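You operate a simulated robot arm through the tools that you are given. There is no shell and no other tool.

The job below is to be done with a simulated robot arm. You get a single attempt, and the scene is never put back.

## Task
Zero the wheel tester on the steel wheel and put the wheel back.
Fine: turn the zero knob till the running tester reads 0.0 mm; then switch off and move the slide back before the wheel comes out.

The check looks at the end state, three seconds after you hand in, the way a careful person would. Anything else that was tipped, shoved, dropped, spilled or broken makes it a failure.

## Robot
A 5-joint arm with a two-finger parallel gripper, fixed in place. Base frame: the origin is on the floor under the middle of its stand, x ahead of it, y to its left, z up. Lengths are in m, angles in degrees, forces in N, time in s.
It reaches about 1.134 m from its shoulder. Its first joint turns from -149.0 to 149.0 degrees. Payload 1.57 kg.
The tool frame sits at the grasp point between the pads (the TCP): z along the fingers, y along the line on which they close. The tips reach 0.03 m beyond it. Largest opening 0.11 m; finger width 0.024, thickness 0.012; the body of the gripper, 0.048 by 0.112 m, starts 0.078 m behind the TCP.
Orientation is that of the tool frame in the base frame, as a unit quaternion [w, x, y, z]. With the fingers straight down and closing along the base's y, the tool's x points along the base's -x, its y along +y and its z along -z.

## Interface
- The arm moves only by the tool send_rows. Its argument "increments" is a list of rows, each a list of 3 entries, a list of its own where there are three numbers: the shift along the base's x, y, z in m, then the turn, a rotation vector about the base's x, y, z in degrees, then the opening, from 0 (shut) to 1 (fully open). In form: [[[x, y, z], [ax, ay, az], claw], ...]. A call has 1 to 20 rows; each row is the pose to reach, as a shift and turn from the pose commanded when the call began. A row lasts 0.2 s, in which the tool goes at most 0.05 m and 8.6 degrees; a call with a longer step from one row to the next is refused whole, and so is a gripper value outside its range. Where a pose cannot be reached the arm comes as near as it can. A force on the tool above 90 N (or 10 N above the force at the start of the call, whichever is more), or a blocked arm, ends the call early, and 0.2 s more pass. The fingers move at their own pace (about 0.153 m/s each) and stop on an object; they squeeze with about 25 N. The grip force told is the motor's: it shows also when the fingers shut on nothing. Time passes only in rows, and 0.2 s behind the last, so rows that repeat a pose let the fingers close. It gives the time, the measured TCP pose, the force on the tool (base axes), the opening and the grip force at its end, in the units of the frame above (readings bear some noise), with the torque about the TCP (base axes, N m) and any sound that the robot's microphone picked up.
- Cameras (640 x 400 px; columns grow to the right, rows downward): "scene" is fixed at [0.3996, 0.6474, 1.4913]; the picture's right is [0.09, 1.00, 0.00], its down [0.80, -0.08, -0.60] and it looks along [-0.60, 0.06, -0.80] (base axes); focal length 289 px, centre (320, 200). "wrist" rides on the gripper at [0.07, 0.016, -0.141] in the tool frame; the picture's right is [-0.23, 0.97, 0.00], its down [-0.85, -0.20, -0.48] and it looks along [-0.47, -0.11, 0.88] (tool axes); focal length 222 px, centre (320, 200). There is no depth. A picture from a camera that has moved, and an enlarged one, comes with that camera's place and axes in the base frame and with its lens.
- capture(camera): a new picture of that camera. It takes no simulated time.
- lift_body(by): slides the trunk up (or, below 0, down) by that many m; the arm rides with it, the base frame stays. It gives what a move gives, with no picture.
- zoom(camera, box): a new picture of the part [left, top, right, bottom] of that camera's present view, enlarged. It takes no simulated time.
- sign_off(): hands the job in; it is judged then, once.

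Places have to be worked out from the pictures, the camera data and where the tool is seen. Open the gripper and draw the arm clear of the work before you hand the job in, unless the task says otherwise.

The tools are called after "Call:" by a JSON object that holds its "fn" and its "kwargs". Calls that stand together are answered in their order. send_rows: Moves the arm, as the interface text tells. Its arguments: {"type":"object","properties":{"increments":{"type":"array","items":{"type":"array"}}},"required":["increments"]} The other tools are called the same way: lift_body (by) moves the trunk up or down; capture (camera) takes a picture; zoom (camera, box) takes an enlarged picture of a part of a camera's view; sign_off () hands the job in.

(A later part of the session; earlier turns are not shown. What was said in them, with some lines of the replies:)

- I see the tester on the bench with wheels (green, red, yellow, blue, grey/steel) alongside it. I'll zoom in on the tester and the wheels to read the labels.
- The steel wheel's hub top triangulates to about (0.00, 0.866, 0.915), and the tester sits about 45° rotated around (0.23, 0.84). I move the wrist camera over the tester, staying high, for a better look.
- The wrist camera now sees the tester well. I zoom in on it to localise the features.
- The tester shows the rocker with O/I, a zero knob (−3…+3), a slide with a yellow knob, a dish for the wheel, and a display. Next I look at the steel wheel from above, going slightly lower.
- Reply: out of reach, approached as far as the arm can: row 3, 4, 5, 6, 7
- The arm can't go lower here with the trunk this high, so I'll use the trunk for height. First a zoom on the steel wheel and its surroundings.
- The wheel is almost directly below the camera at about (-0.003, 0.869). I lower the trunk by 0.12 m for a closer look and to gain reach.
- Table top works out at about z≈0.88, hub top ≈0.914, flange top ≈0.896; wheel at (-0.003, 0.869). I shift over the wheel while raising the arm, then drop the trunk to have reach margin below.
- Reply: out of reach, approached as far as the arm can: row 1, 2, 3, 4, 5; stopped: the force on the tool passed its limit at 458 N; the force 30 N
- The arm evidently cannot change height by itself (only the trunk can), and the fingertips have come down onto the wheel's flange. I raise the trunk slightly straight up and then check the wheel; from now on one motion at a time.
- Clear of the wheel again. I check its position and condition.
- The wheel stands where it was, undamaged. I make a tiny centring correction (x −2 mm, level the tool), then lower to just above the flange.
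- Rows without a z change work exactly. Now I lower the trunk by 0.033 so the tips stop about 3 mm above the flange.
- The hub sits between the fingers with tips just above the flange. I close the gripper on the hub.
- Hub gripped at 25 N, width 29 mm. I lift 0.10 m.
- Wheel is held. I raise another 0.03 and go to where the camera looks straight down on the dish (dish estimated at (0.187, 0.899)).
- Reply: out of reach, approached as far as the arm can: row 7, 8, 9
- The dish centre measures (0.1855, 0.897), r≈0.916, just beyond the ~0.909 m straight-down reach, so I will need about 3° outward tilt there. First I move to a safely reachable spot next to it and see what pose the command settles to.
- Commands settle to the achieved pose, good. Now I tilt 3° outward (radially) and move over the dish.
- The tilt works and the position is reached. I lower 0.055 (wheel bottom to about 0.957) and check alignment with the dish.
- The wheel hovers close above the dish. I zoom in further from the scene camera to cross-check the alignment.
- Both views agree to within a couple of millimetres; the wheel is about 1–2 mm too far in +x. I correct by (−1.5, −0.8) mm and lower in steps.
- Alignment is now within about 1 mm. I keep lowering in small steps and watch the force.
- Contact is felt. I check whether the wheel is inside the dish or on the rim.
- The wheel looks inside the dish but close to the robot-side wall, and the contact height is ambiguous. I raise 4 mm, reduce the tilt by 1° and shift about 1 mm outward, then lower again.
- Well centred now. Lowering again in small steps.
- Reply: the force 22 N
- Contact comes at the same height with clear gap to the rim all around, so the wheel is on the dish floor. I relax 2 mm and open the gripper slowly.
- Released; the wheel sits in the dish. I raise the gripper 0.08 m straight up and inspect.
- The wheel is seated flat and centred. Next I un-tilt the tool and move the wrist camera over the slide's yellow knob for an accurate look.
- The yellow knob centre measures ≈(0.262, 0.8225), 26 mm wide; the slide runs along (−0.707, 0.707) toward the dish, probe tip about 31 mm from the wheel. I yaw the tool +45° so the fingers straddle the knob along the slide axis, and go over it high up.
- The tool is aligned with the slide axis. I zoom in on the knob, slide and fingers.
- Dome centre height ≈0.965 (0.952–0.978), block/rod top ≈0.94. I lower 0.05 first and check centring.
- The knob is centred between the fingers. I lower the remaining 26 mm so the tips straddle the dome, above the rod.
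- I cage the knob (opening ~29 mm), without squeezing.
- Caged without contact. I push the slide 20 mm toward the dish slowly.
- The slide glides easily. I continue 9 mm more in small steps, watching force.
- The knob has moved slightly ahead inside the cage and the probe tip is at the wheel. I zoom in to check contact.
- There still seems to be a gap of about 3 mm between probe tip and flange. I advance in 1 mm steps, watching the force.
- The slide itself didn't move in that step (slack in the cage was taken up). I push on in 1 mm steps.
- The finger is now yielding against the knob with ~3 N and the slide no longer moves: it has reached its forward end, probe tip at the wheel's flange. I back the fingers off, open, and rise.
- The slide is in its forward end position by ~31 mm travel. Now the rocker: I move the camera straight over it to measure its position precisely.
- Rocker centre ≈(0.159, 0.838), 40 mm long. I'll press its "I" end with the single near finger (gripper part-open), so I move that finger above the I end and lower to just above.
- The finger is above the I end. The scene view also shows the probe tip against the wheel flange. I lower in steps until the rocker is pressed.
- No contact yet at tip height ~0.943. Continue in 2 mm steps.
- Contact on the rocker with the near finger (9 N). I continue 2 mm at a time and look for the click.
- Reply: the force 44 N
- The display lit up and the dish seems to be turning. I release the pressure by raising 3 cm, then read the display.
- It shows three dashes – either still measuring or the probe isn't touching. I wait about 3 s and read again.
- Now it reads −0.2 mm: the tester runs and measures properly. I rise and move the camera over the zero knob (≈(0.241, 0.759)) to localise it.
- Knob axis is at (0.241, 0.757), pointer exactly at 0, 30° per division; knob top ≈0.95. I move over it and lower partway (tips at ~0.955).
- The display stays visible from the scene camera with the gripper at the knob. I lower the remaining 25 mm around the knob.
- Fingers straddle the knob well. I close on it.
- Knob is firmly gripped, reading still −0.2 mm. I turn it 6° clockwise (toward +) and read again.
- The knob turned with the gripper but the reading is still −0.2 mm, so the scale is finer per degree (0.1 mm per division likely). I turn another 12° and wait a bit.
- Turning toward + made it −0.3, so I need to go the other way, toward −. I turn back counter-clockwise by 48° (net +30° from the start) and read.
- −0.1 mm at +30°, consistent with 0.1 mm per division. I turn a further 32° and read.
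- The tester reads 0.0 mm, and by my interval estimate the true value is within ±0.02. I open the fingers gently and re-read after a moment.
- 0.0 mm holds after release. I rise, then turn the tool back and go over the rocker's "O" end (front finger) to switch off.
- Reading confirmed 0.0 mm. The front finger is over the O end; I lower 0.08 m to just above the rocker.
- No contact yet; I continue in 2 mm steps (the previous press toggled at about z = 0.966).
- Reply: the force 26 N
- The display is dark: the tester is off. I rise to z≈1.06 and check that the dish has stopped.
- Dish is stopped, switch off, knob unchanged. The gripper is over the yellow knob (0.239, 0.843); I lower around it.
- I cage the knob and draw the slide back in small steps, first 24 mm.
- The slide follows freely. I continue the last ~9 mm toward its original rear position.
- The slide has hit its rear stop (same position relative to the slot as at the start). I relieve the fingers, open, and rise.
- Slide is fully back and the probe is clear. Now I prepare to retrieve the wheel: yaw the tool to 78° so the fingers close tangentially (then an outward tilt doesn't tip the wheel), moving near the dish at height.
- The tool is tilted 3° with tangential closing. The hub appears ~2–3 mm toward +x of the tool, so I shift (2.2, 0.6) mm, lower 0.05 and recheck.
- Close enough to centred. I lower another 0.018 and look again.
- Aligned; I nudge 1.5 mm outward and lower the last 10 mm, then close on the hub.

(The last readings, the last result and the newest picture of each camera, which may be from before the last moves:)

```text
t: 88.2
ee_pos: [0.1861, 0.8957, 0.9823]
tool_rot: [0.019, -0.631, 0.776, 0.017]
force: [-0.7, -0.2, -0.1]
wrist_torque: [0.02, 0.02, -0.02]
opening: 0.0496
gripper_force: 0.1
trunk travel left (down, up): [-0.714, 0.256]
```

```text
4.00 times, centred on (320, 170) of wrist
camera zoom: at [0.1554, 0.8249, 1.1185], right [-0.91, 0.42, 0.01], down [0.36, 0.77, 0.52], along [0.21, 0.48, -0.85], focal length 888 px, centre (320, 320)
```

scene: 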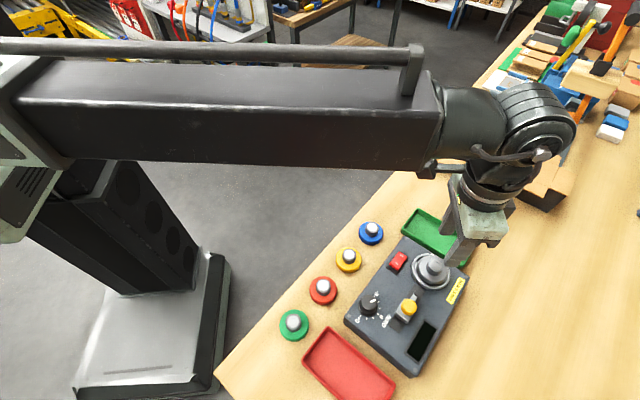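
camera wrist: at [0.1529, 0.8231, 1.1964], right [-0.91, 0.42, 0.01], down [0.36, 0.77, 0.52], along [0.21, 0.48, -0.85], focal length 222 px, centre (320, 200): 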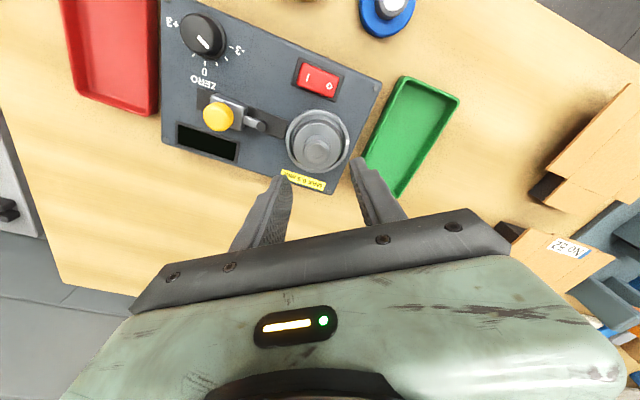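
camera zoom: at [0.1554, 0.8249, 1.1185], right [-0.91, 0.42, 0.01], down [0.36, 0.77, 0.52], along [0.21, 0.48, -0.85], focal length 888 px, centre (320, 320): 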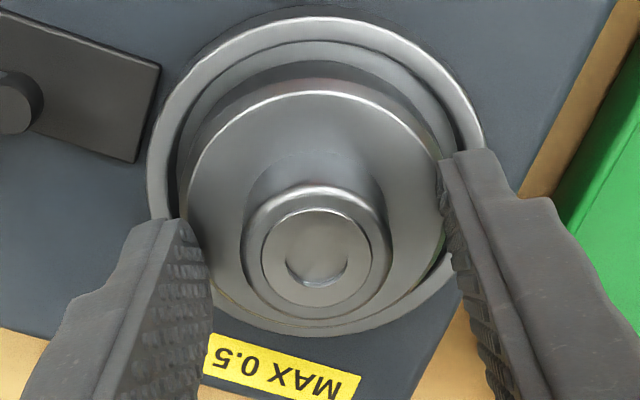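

The hub sits exactly where it did in the first grasp. I close the gripper.

Call:
{"fn": "send_rows", "kwargs": {"increments": [[[0, 0, 0], [0, 0, 0], 0.38], [[0, 0, 0], [0, 0, 0], 0.31], [[0, 0, 0], [0, 0, 0], 0.25], [[0, 0, 0], [0, 0, 0], 0.15], [[0, 0, 0], [0, 0, 0], 0.15], [[0, 0, 0], [0, 0, 0], 0.15]]}}

Call:
{"fn": "lift_body", "kwargs": {"by": 0.02}}

Call:
{"fn": "zoom", "kwargs": {"camera": "wrist", "box": [240, 120, 400, 220]}}

Call:
{"fn": "zoom", "kwargs": {"camera": "scene", "box": [400, 240, 480, 300]}}

```text
t: 89.6
ee_pos: [0.1866, 0.895, 0.9823]
tool_rot: [0.02, -0.632, 0.775, 0.017]
force: [0.2, 0.3, 0.5]
wrist_torque: [0.04, -0.08, -0.02]
opening: 0.0294
gripper_force: 25.2
trunk travel left (down, up): [-0.714, 0.256]
```

```text
t: 90.3
ee_pos: [0.1856, 0.8973, 1.0025]
tool_rot: [0.02, -0.631, 0.776, 0.016]
force: [-0.7, 0.8, -3.4]
wrist_torque: [0.02, -0.03, -0.03]
opening: 0.0294
gripper_force: 25.0
trunk travel left (down, up): [-0.734, 0.236]
```

```text
4.00 times, centred on (320, 170) of wrist
camera zoom: at [0.1555, 0.8253, 1.1382], right [-0.91, 0.42, 0.01], down [0.36, 0.77, 0.52], along [0.21, 0.48, -0.85], focal length 888 px, centre (320, 320)
```

zoom: 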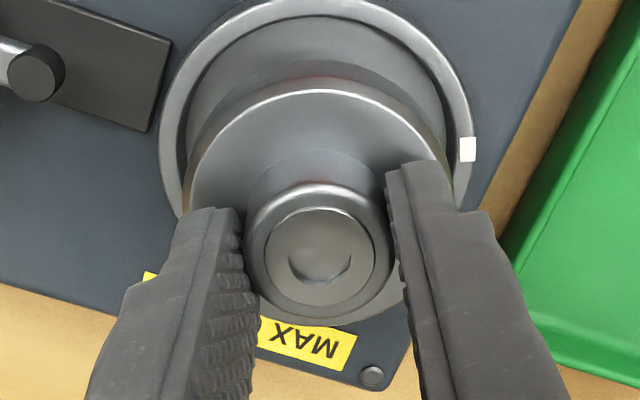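

```text
6.67 times, centred on (440, 270) of scene
camera zoom: at [0.3996, 0.6474, 1.4913], right [0.09, 1.0, 0.0], down [0.8, -0.08, -0.6], along [-0.6, 0.06, -0.8], focal length 1924 px, centre (-480, -267)
```

zoom: 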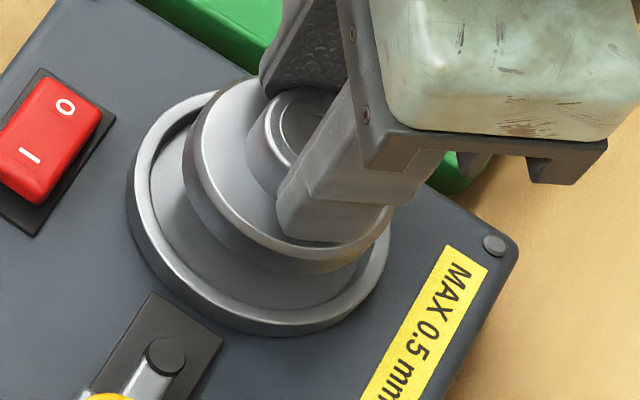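

Wheel is held upright (25 N, weight felt). I lift a further 0.06 m and carry it back to its original spot, rotating with the azimuth so it stays upright.

Call:
{"fn": "lift_body", "kwargs": {"by": 0.06}}

Call:
{"fn": "send_rows", "kwargs": {"increments": [[[-0.0269, -0.0043, 0], [0, 0, 1.62], 0.15], [[-0.0539, -0.0086, 0], [0, 0, 3.27], 0.15], [[-0.0808, -0.0129, 0], [0, 0, 4.94], 0.15], [[-0.1077, -0.0171, 0], [0, 0, 6.64], 0.15], [[-0.1346, -0.0214, 0], [0, 0, 8.36], 0.15], [[-0.1616, -0.0257, 0], [0, 0, 10.11], 0.15], [[-0.1885, -0.03, 0], [0, 0, 11.88], 0.15], [[-0.1885, -0.03, 0], [0, 0, 11.88], 0.15]]}}

Call:
{"fn": "capture", "kwargs": {"camera": "wrist"}}

Call:
{"fn": "capture", "kwargs": {"camera": "scene"}}

```text
t: 91.3
ee_pos: [0.186, 0.8961, 1.0614]
tool_rot: [0.02, -0.631, 0.775, 0.018]
force: [0.5, -0.3, -2.7]
wrist_torque: [0.03, 0.01, -0.04]
opening: 0.0294
gripper_force: 24.6
trunk travel left (down, up): [-0.794, 0.176]
```

```text
t: 93.1
ee_pos: [-0.0025, 0.8668, 1.0623]
tool_rot: [-0.017, 0.708, -0.705, -0.019]
force: [-0.5, -0.5, -3.0]
wrist_torque: [-0.01, 0.0, -0.06]
opening: 0.0295
gripper_force: 24.8
trunk travel left (down, up): [-0.794, 0.176]
```

```text
taken
camera wrist: at [-0.0176, 0.7905, 1.1983], right [-0.97, 0.22, 0.01], down [0.2, 0.83, 0.52], along [0.11, 0.51, -0.85], focal length 222 px, centre (320, 200)
```

wrist: 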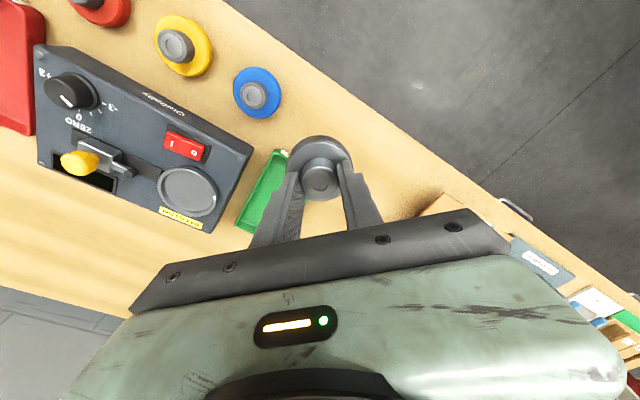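

```text
taken
```

scene: 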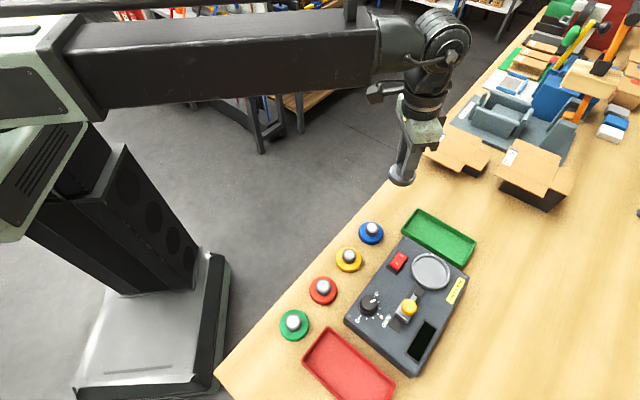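

The wheel is above its home spot. I lower 0.11 m and then check alignment with the original position (hub was at scene pixel (392.4, 203)).

Call:
{"fn": "lift_body", "kwargs": {"by": -0.11}}

Call:
{"fn": "zoom", "kwargs": {"camera": "scene", "box": [340, 160, 500, 260]}}

Call:
{"fn": "zoom", "kwargs": {"camera": "wrist", "box": [220, 90, 420, 215]}}

```text
t: 94.5
ee_pos: [-0.0023, 0.8665, 0.9512]
tool_rot: [-0.017, 0.708, -0.705, -0.019]
force: [-0.6, -0.2, -3.5]
wrist_torque: [0.01, 0.01, 0.0]
opening: 0.0293
gripper_force: 25.0
trunk travel left (down, up): [-0.684, 0.286]
```

```text
4.00 times, centred on (420, 210) of scene
camera zoom: at [0.3996, 0.6474, 1.4913], right [0.09, 1.0, 0.0], down [0.8, -0.08, -0.6], along [-0.6, 0.06, -0.8], focal length 1154 px, centre (-80, 160)
```

zoom: 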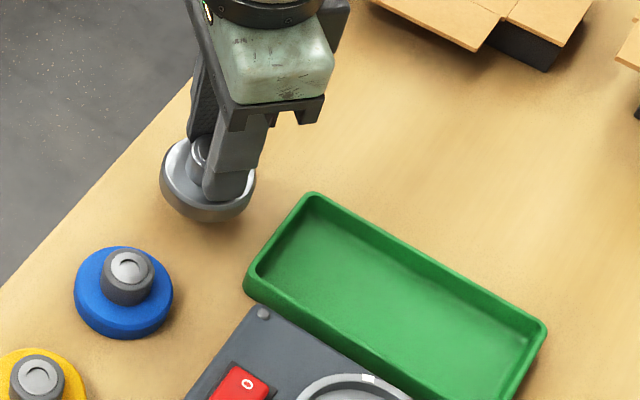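

```text
3.20 times, centred on (320, 152) of wrist
camera zoom: at [-0.0174, 0.7904, 1.0884], right [-0.97, 0.22, 0.01], down [0.2, 0.83, 0.52], along [0.11, 0.51, -0.85], focal length 711 px, centre (320, 352)
```

zoom: 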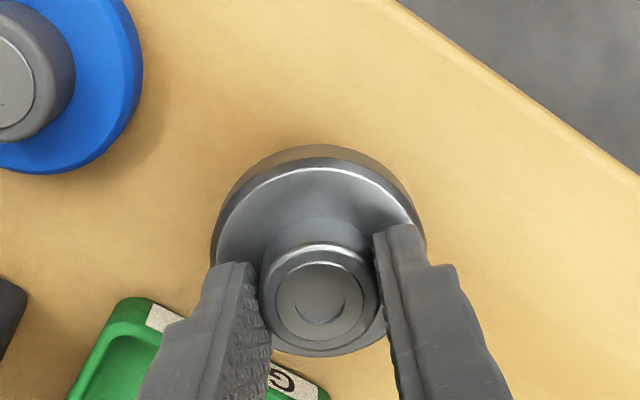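

The projection matches the original spot. I continue: 12 mm, then small steps until contact.

Call:
{"fn": "lift_body", "kwargs": {"by": -0.012}}

Call:
{"fn": "lift_body", "kwargs": {"by": -0.003}}

Call:
{"fn": "lift_body", "kwargs": {"by": -0.002}}

```text
t: 95.1
ee_pos: [-0.0011, 0.8666, 0.9398]
tool_rot: [-0.017, 0.708, -0.705, -0.019]
force: [-0.1, -0.1, -2.2]
wrist_torque: [-0.02, 0.01, 0.02]
opening: 0.0294
gripper_force: 25.2
trunk travel left (down, up): [-0.672, 0.298]
```

```text
t: 95.6
ee_pos: [-0.0023, 0.8661, 0.9366]
tool_rot: [-0.018, 0.708, -0.705, -0.019]
force: [-0.1, -0.1, -2.1]
wrist_torque: [-0.03, -0.02, 0.01]
opening: 0.0293
gripper_force: 24.9
trunk travel left (down, up): [-0.669, 0.301]
```

```text
t: 96.1
ee_pos: [-0.0021, 0.8663, 0.9347]
tool_rot: [-0.018, 0.708, -0.706, -0.019]
force: [0.2, 0.4, -3.2]
wrist_torque: [0.03, -0.05, 0.04]
opening: 0.0294
gripper_force: 25.0
trunk travel left (down, up): [-0.667, 0.303]
```

Still free (−3 N weight). I go on in 1–1.5 mm steps.

Call:
{"fn": "lift_body", "kwargs": {"by": -0.0015}}

Call:
{"fn": "lift_body", "kwargs": {"by": -0.001}}

```text
t: 96.6
ee_pos: [-0.0025, 0.8667, 0.9323]
tool_rot: [-0.018, 0.709, -0.705, -0.019]
force: [0.1, 0.1, -2.7]
wrist_torque: [-0.01, 0.01, -0.02]
opening: 0.0294
gripper_force: 24.9
trunk travel left (down, up): [-0.666, 0.304]
```

```text
t: 97.1
ee_pos: [-0.0011, 0.8655, 0.9316]
tool_rot: [-0.018, 0.708, -0.706, -0.018]
force: [0.0, -0.4, -2.6]
wrist_torque: [0.02, -0.02, -0.01]
opening: 0.029
gripper_force: 25.2
trunk travel left (down, up): [-0.665, 0.305]
```

Call:
{"fn": "lift_body", "kwargs": {"by": -0.001}}

Call:
{"fn": "zoom", "kwargs": {"camera": "scene", "box": [370, 180, 430, 230]}}

```text
t: 97.7
ee_pos: [-0.0029, 0.8668, 0.931]
tool_rot: [-0.018, 0.708, -0.706, -0.019]
force: [-0.3, -0.5, -3.6]
wrist_torque: [0.04, 0.0, -0.02]
opening: 0.0293
gripper_force: 25.0
trunk travel left (down, up): [-0.664, 0.306]
```

```text
8.00 times, centred on (400, 205) of scene
camera zoom: at [0.3996, 0.6474, 1.4913], right [0.09, 1.0, 0.0], down [0.8, -0.08, -0.6], along [-0.6, 0.06, -0.8], focal length 2308 px, centre (-320, 160)
```

zoom: 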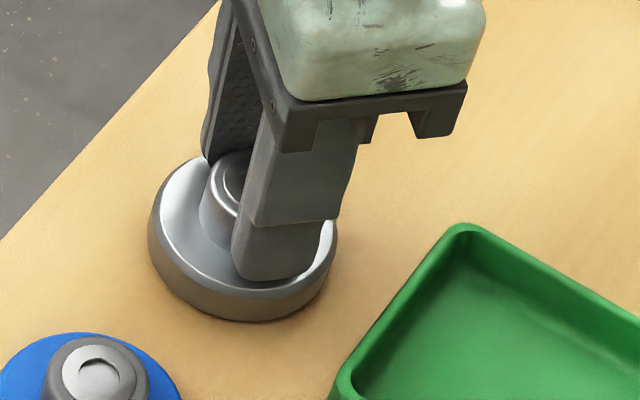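

Nearly down but the force shows it still hanging; continuing in 1 mm steps.

Call:
{"fn": "lift_body", "kwargs": {"by": -0.001}}

Call:
{"fn": "lift_body", "kwargs": {"by": -0.001}}

```text
t: 98.2
ee_pos: [-0.0027, 0.867, 0.931]
tool_rot: [-0.018, 0.708, -0.705, -0.02]
force: [-0.2, 4.9, 9.1]
wrist_torque: [0.18, -0.13, 0.04]
opening: 0.0295
gripper_force: 25.0
trunk travel left (down, up): [-0.663, 0.307]
```

```text
t: 98.7
ee_pos: [-0.0028, 0.8668, 0.9302]
tool_rot: [-0.018, 0.708, -0.705, -0.02]
force: [0.1, 9.4, 17.8]
wrist_torque: [-0.05, 0.13, -0.01]
opening: 0.0294
gripper_force: 24.6
trunk travel left (down, up): [-0.662, 0.308]
```

The wheel is on the table. I relax 1.5 mm and open the gripper gently.

Call:
{"fn": "lift_body", "kwargs": {"by": 0.0015}}

Call:
{"fn": "send_rows", "kwargs": {"increments": [[[0, 0, 0], [0, 0, 0], 0.28], [[0, 0, 0], [0, 0, 0], 0.31], [[0, 0, 0], [0, 0, 0], 0.36], [[0, 0, 0], [0, 0, 0], 0.42], [[0, 0, 0], [0, 0, 0], 0.45], [[0, 0, 0], [0, 0, 0], 0.45]]}}

Call:
{"fn": "zoom", "kwargs": {"camera": "wrist", "box": [220, 90, 420, 215]}}

Call:
{"fn": "lift_body", "kwargs": {"by": 0.03}}

Call:
{"fn": "zoom", "kwargs": {"camera": "scene", "box": [340, 160, 500, 260]}}

```text
t: 99.2
ee_pos: [-0.0027, 0.8669, 0.93]
tool_rot: [-0.018, 0.708, -0.706, -0.019]
force: [0.2, 0.6, -2.6]
wrist_torque: [-0.01, -0.03, 0.01]
opening: 0.0295
gripper_force: 24.8
trunk travel left (down, up): [-0.663, 0.307]
```

```text
t: 100.6
ee_pos: [-0.0015, 0.8662, 0.9314]
tool_rot: [-0.018, 0.708, -0.706, -0.019]
force: [-1.1, -0.1, -0.5]
wrist_torque: [0.01, -0.01, -0.02]
opening: 0.0494
gripper_force: 0.1
trunk travel left (down, up): [-0.663, 0.307]
```

```text
3.20 times, centred on (320, 152) of wrist
camera zoom: at [-0.0174, 0.7902, 1.0675], right [-0.97, 0.22, 0.01], down [0.2, 0.83, 0.52], along [0.11, 0.51, -0.85], focal length 711 px, centre (320, 352)
```

zoom: 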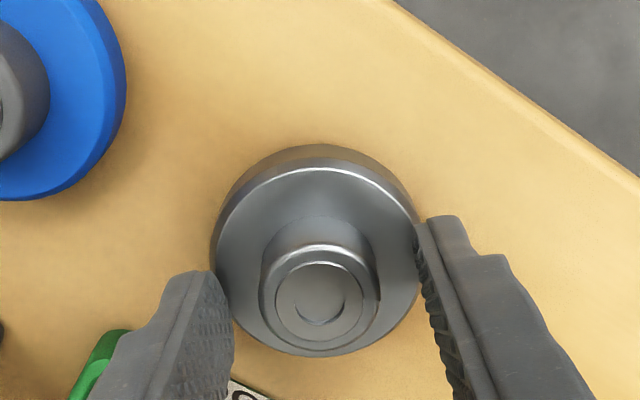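

```text
t: 101.3
ee_pos: [-0.0016, 0.867, 0.96]
tool_rot: [-0.018, 0.708, -0.705, -0.02]
force: [0.0, 0.1, -0.6]
wrist_torque: [-0.03, 0.02, 0.01]
opening: 0.0495
gripper_force: 0.1
trunk travel left (down, up): [-0.693, 0.277]
```

```text
4.00 times, centred on (420, 210) of scene
camera zoom: at [0.3996, 0.6474, 1.4913], right [0.09, 1.0, 0.0], down [0.8, -0.08, -0.6], along [-0.6, 0.06, -0.8], focal length 1154 px, centre (-80, 160)
```

zoom: 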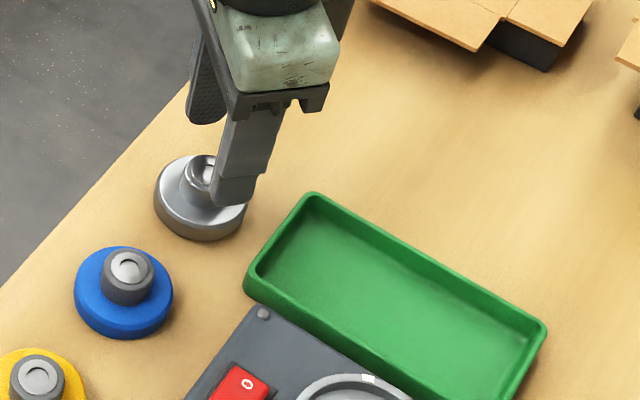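

The wheel stands upright at its original spot (matches within ~1 mm). I raise the arm well clear and then retract toward the start position.

Call:
{"fn": "lift_body", "kwargs": {"by": 0.21}}

Call:
{"fn": "send_rows", "kwargs": {"increments": [[[0.005, -0.03, 0], [-1.5, 0, 0], 0.5], [[0.01, -0.06, 0], [-3, 0, 0], 0.6], [[0.016, -0.095, 0], [-3, 0, 0], 0.7], [[0.022, -0.13, 0], [-3, 0, 0], 0.8], [[0.028, -0.165, 0], [-3, 0, 0], 0.9], [[0.034, -0.2, 0], [-3, 0, 0], 1], [[0.04, -0.235, 0], [-3, 0, 0], 1], [[0.046, -0.265, 0], [-3, 0, 0], 1], [[0.05, -0.285, 0], [-3, 0, 0], 1], [[0.05, -0.285, 0], [-3, 0, 0], 1]]}}

Call:
{"fn": "capture", "kwargs": {"camera": "scene"}}

Call:
{"fn": "zoom", "kwargs": {"camera": "scene", "box": [260, 180, 420, 280]}}

Call:
{"fn": "zoom", "kwargs": {"camera": "scene", "box": [330, 190, 490, 390]}}

```text
t: 103.6
ee_pos: [-0.0022, 0.8671, 1.1704]
tool_rot: [-0.018, 0.708, -0.705, -0.02]
force: [0.0, -0.2, -0.1]
wrist_torque: [0.02, 0.03, 0.02]
opening: 0.0498
gripper_force: 0.0
trunk travel left (down, up): [-0.903, 0.067]
```

```text
t: 105.8
ee_pos: [0.0479, 0.5818, 1.1708]
tool_rot: [0.0, 0.709, -0.706, 0.0]
force: [1.4, -0.2, -0.2]
wrist_torque: [0.01, 0.01, 0.01]
opening: 0.1101
gripper_force: 0.1
trunk travel left (down, up): [-0.903, 0.067]
```

```text
taken
```

scene: 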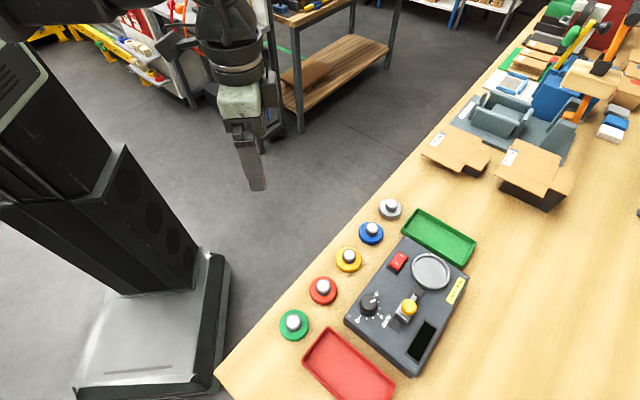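

```text
4.00 times, centred on (340, 230) of scene
camera zoom: at [0.3996, 0.6474, 1.4913], right [0.09, 1.0, 0.0], down [0.8, -0.08, -0.6], along [-0.6, 0.06, -0.8], focal length 1154 px, centre (240, 80)
```

zoom: 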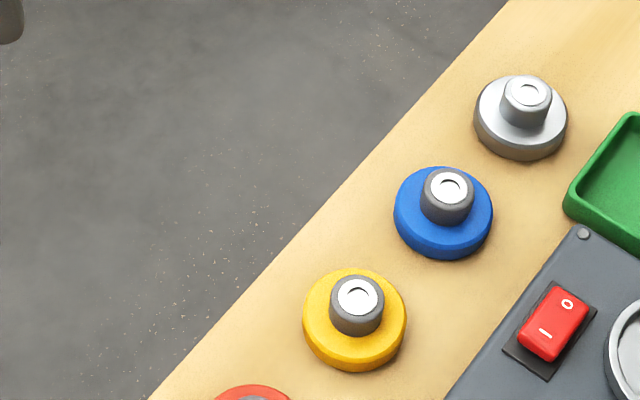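

```text
2.00 times, centred on (410, 290) of scene
camera zoom: at [0.3996, 0.6474, 1.4913], right [0.09, 1.0, 0.0], down [0.8, -0.08, -0.6], along [-0.6, 0.06, -0.8], focal length 577 px, centre (140, 20)
```

zoom: 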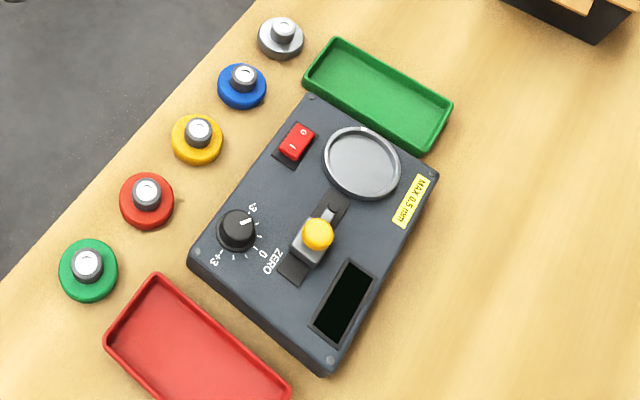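

Final state: the tester is off, the slide is back and the zero knob is at the 0.0 mm setting. The steel wheel is at its original spot, and the other items look unmoved from the first pictures. The gripper is open and the arm is clear, so I hand the job in.

Call:
{"fn": "sign_off", "kwargs": {}}

```text
The job is handed in.
```

I zeroed the tester on the steel wheel, then put the wheel back, and the job is handed in. The running display read -0.2 mm at first. I turned the knob about 62° toward minus, to roughly the -2 mark, and it read 0.0 mm. The reading stayed at 0.0 mm after I let go of the knob.

I then switched the tester off, moved the slide back to its rear stop, and lifted the wheel out. In the final pictures the wheel stands within about 1 mm of its original spot. The other wheels, both trays and the tester look unmoved, and the gripper is open and clear of the bench.

**One hard contact:** early on, while lowering the trunk, the fingertips came down on the steel wheel's flange with a peak of 458 N. The arm could not raise itself as I had planned, and I had sent both moves together. The wheel stayed in place and showed no damage in the close-up pictures.
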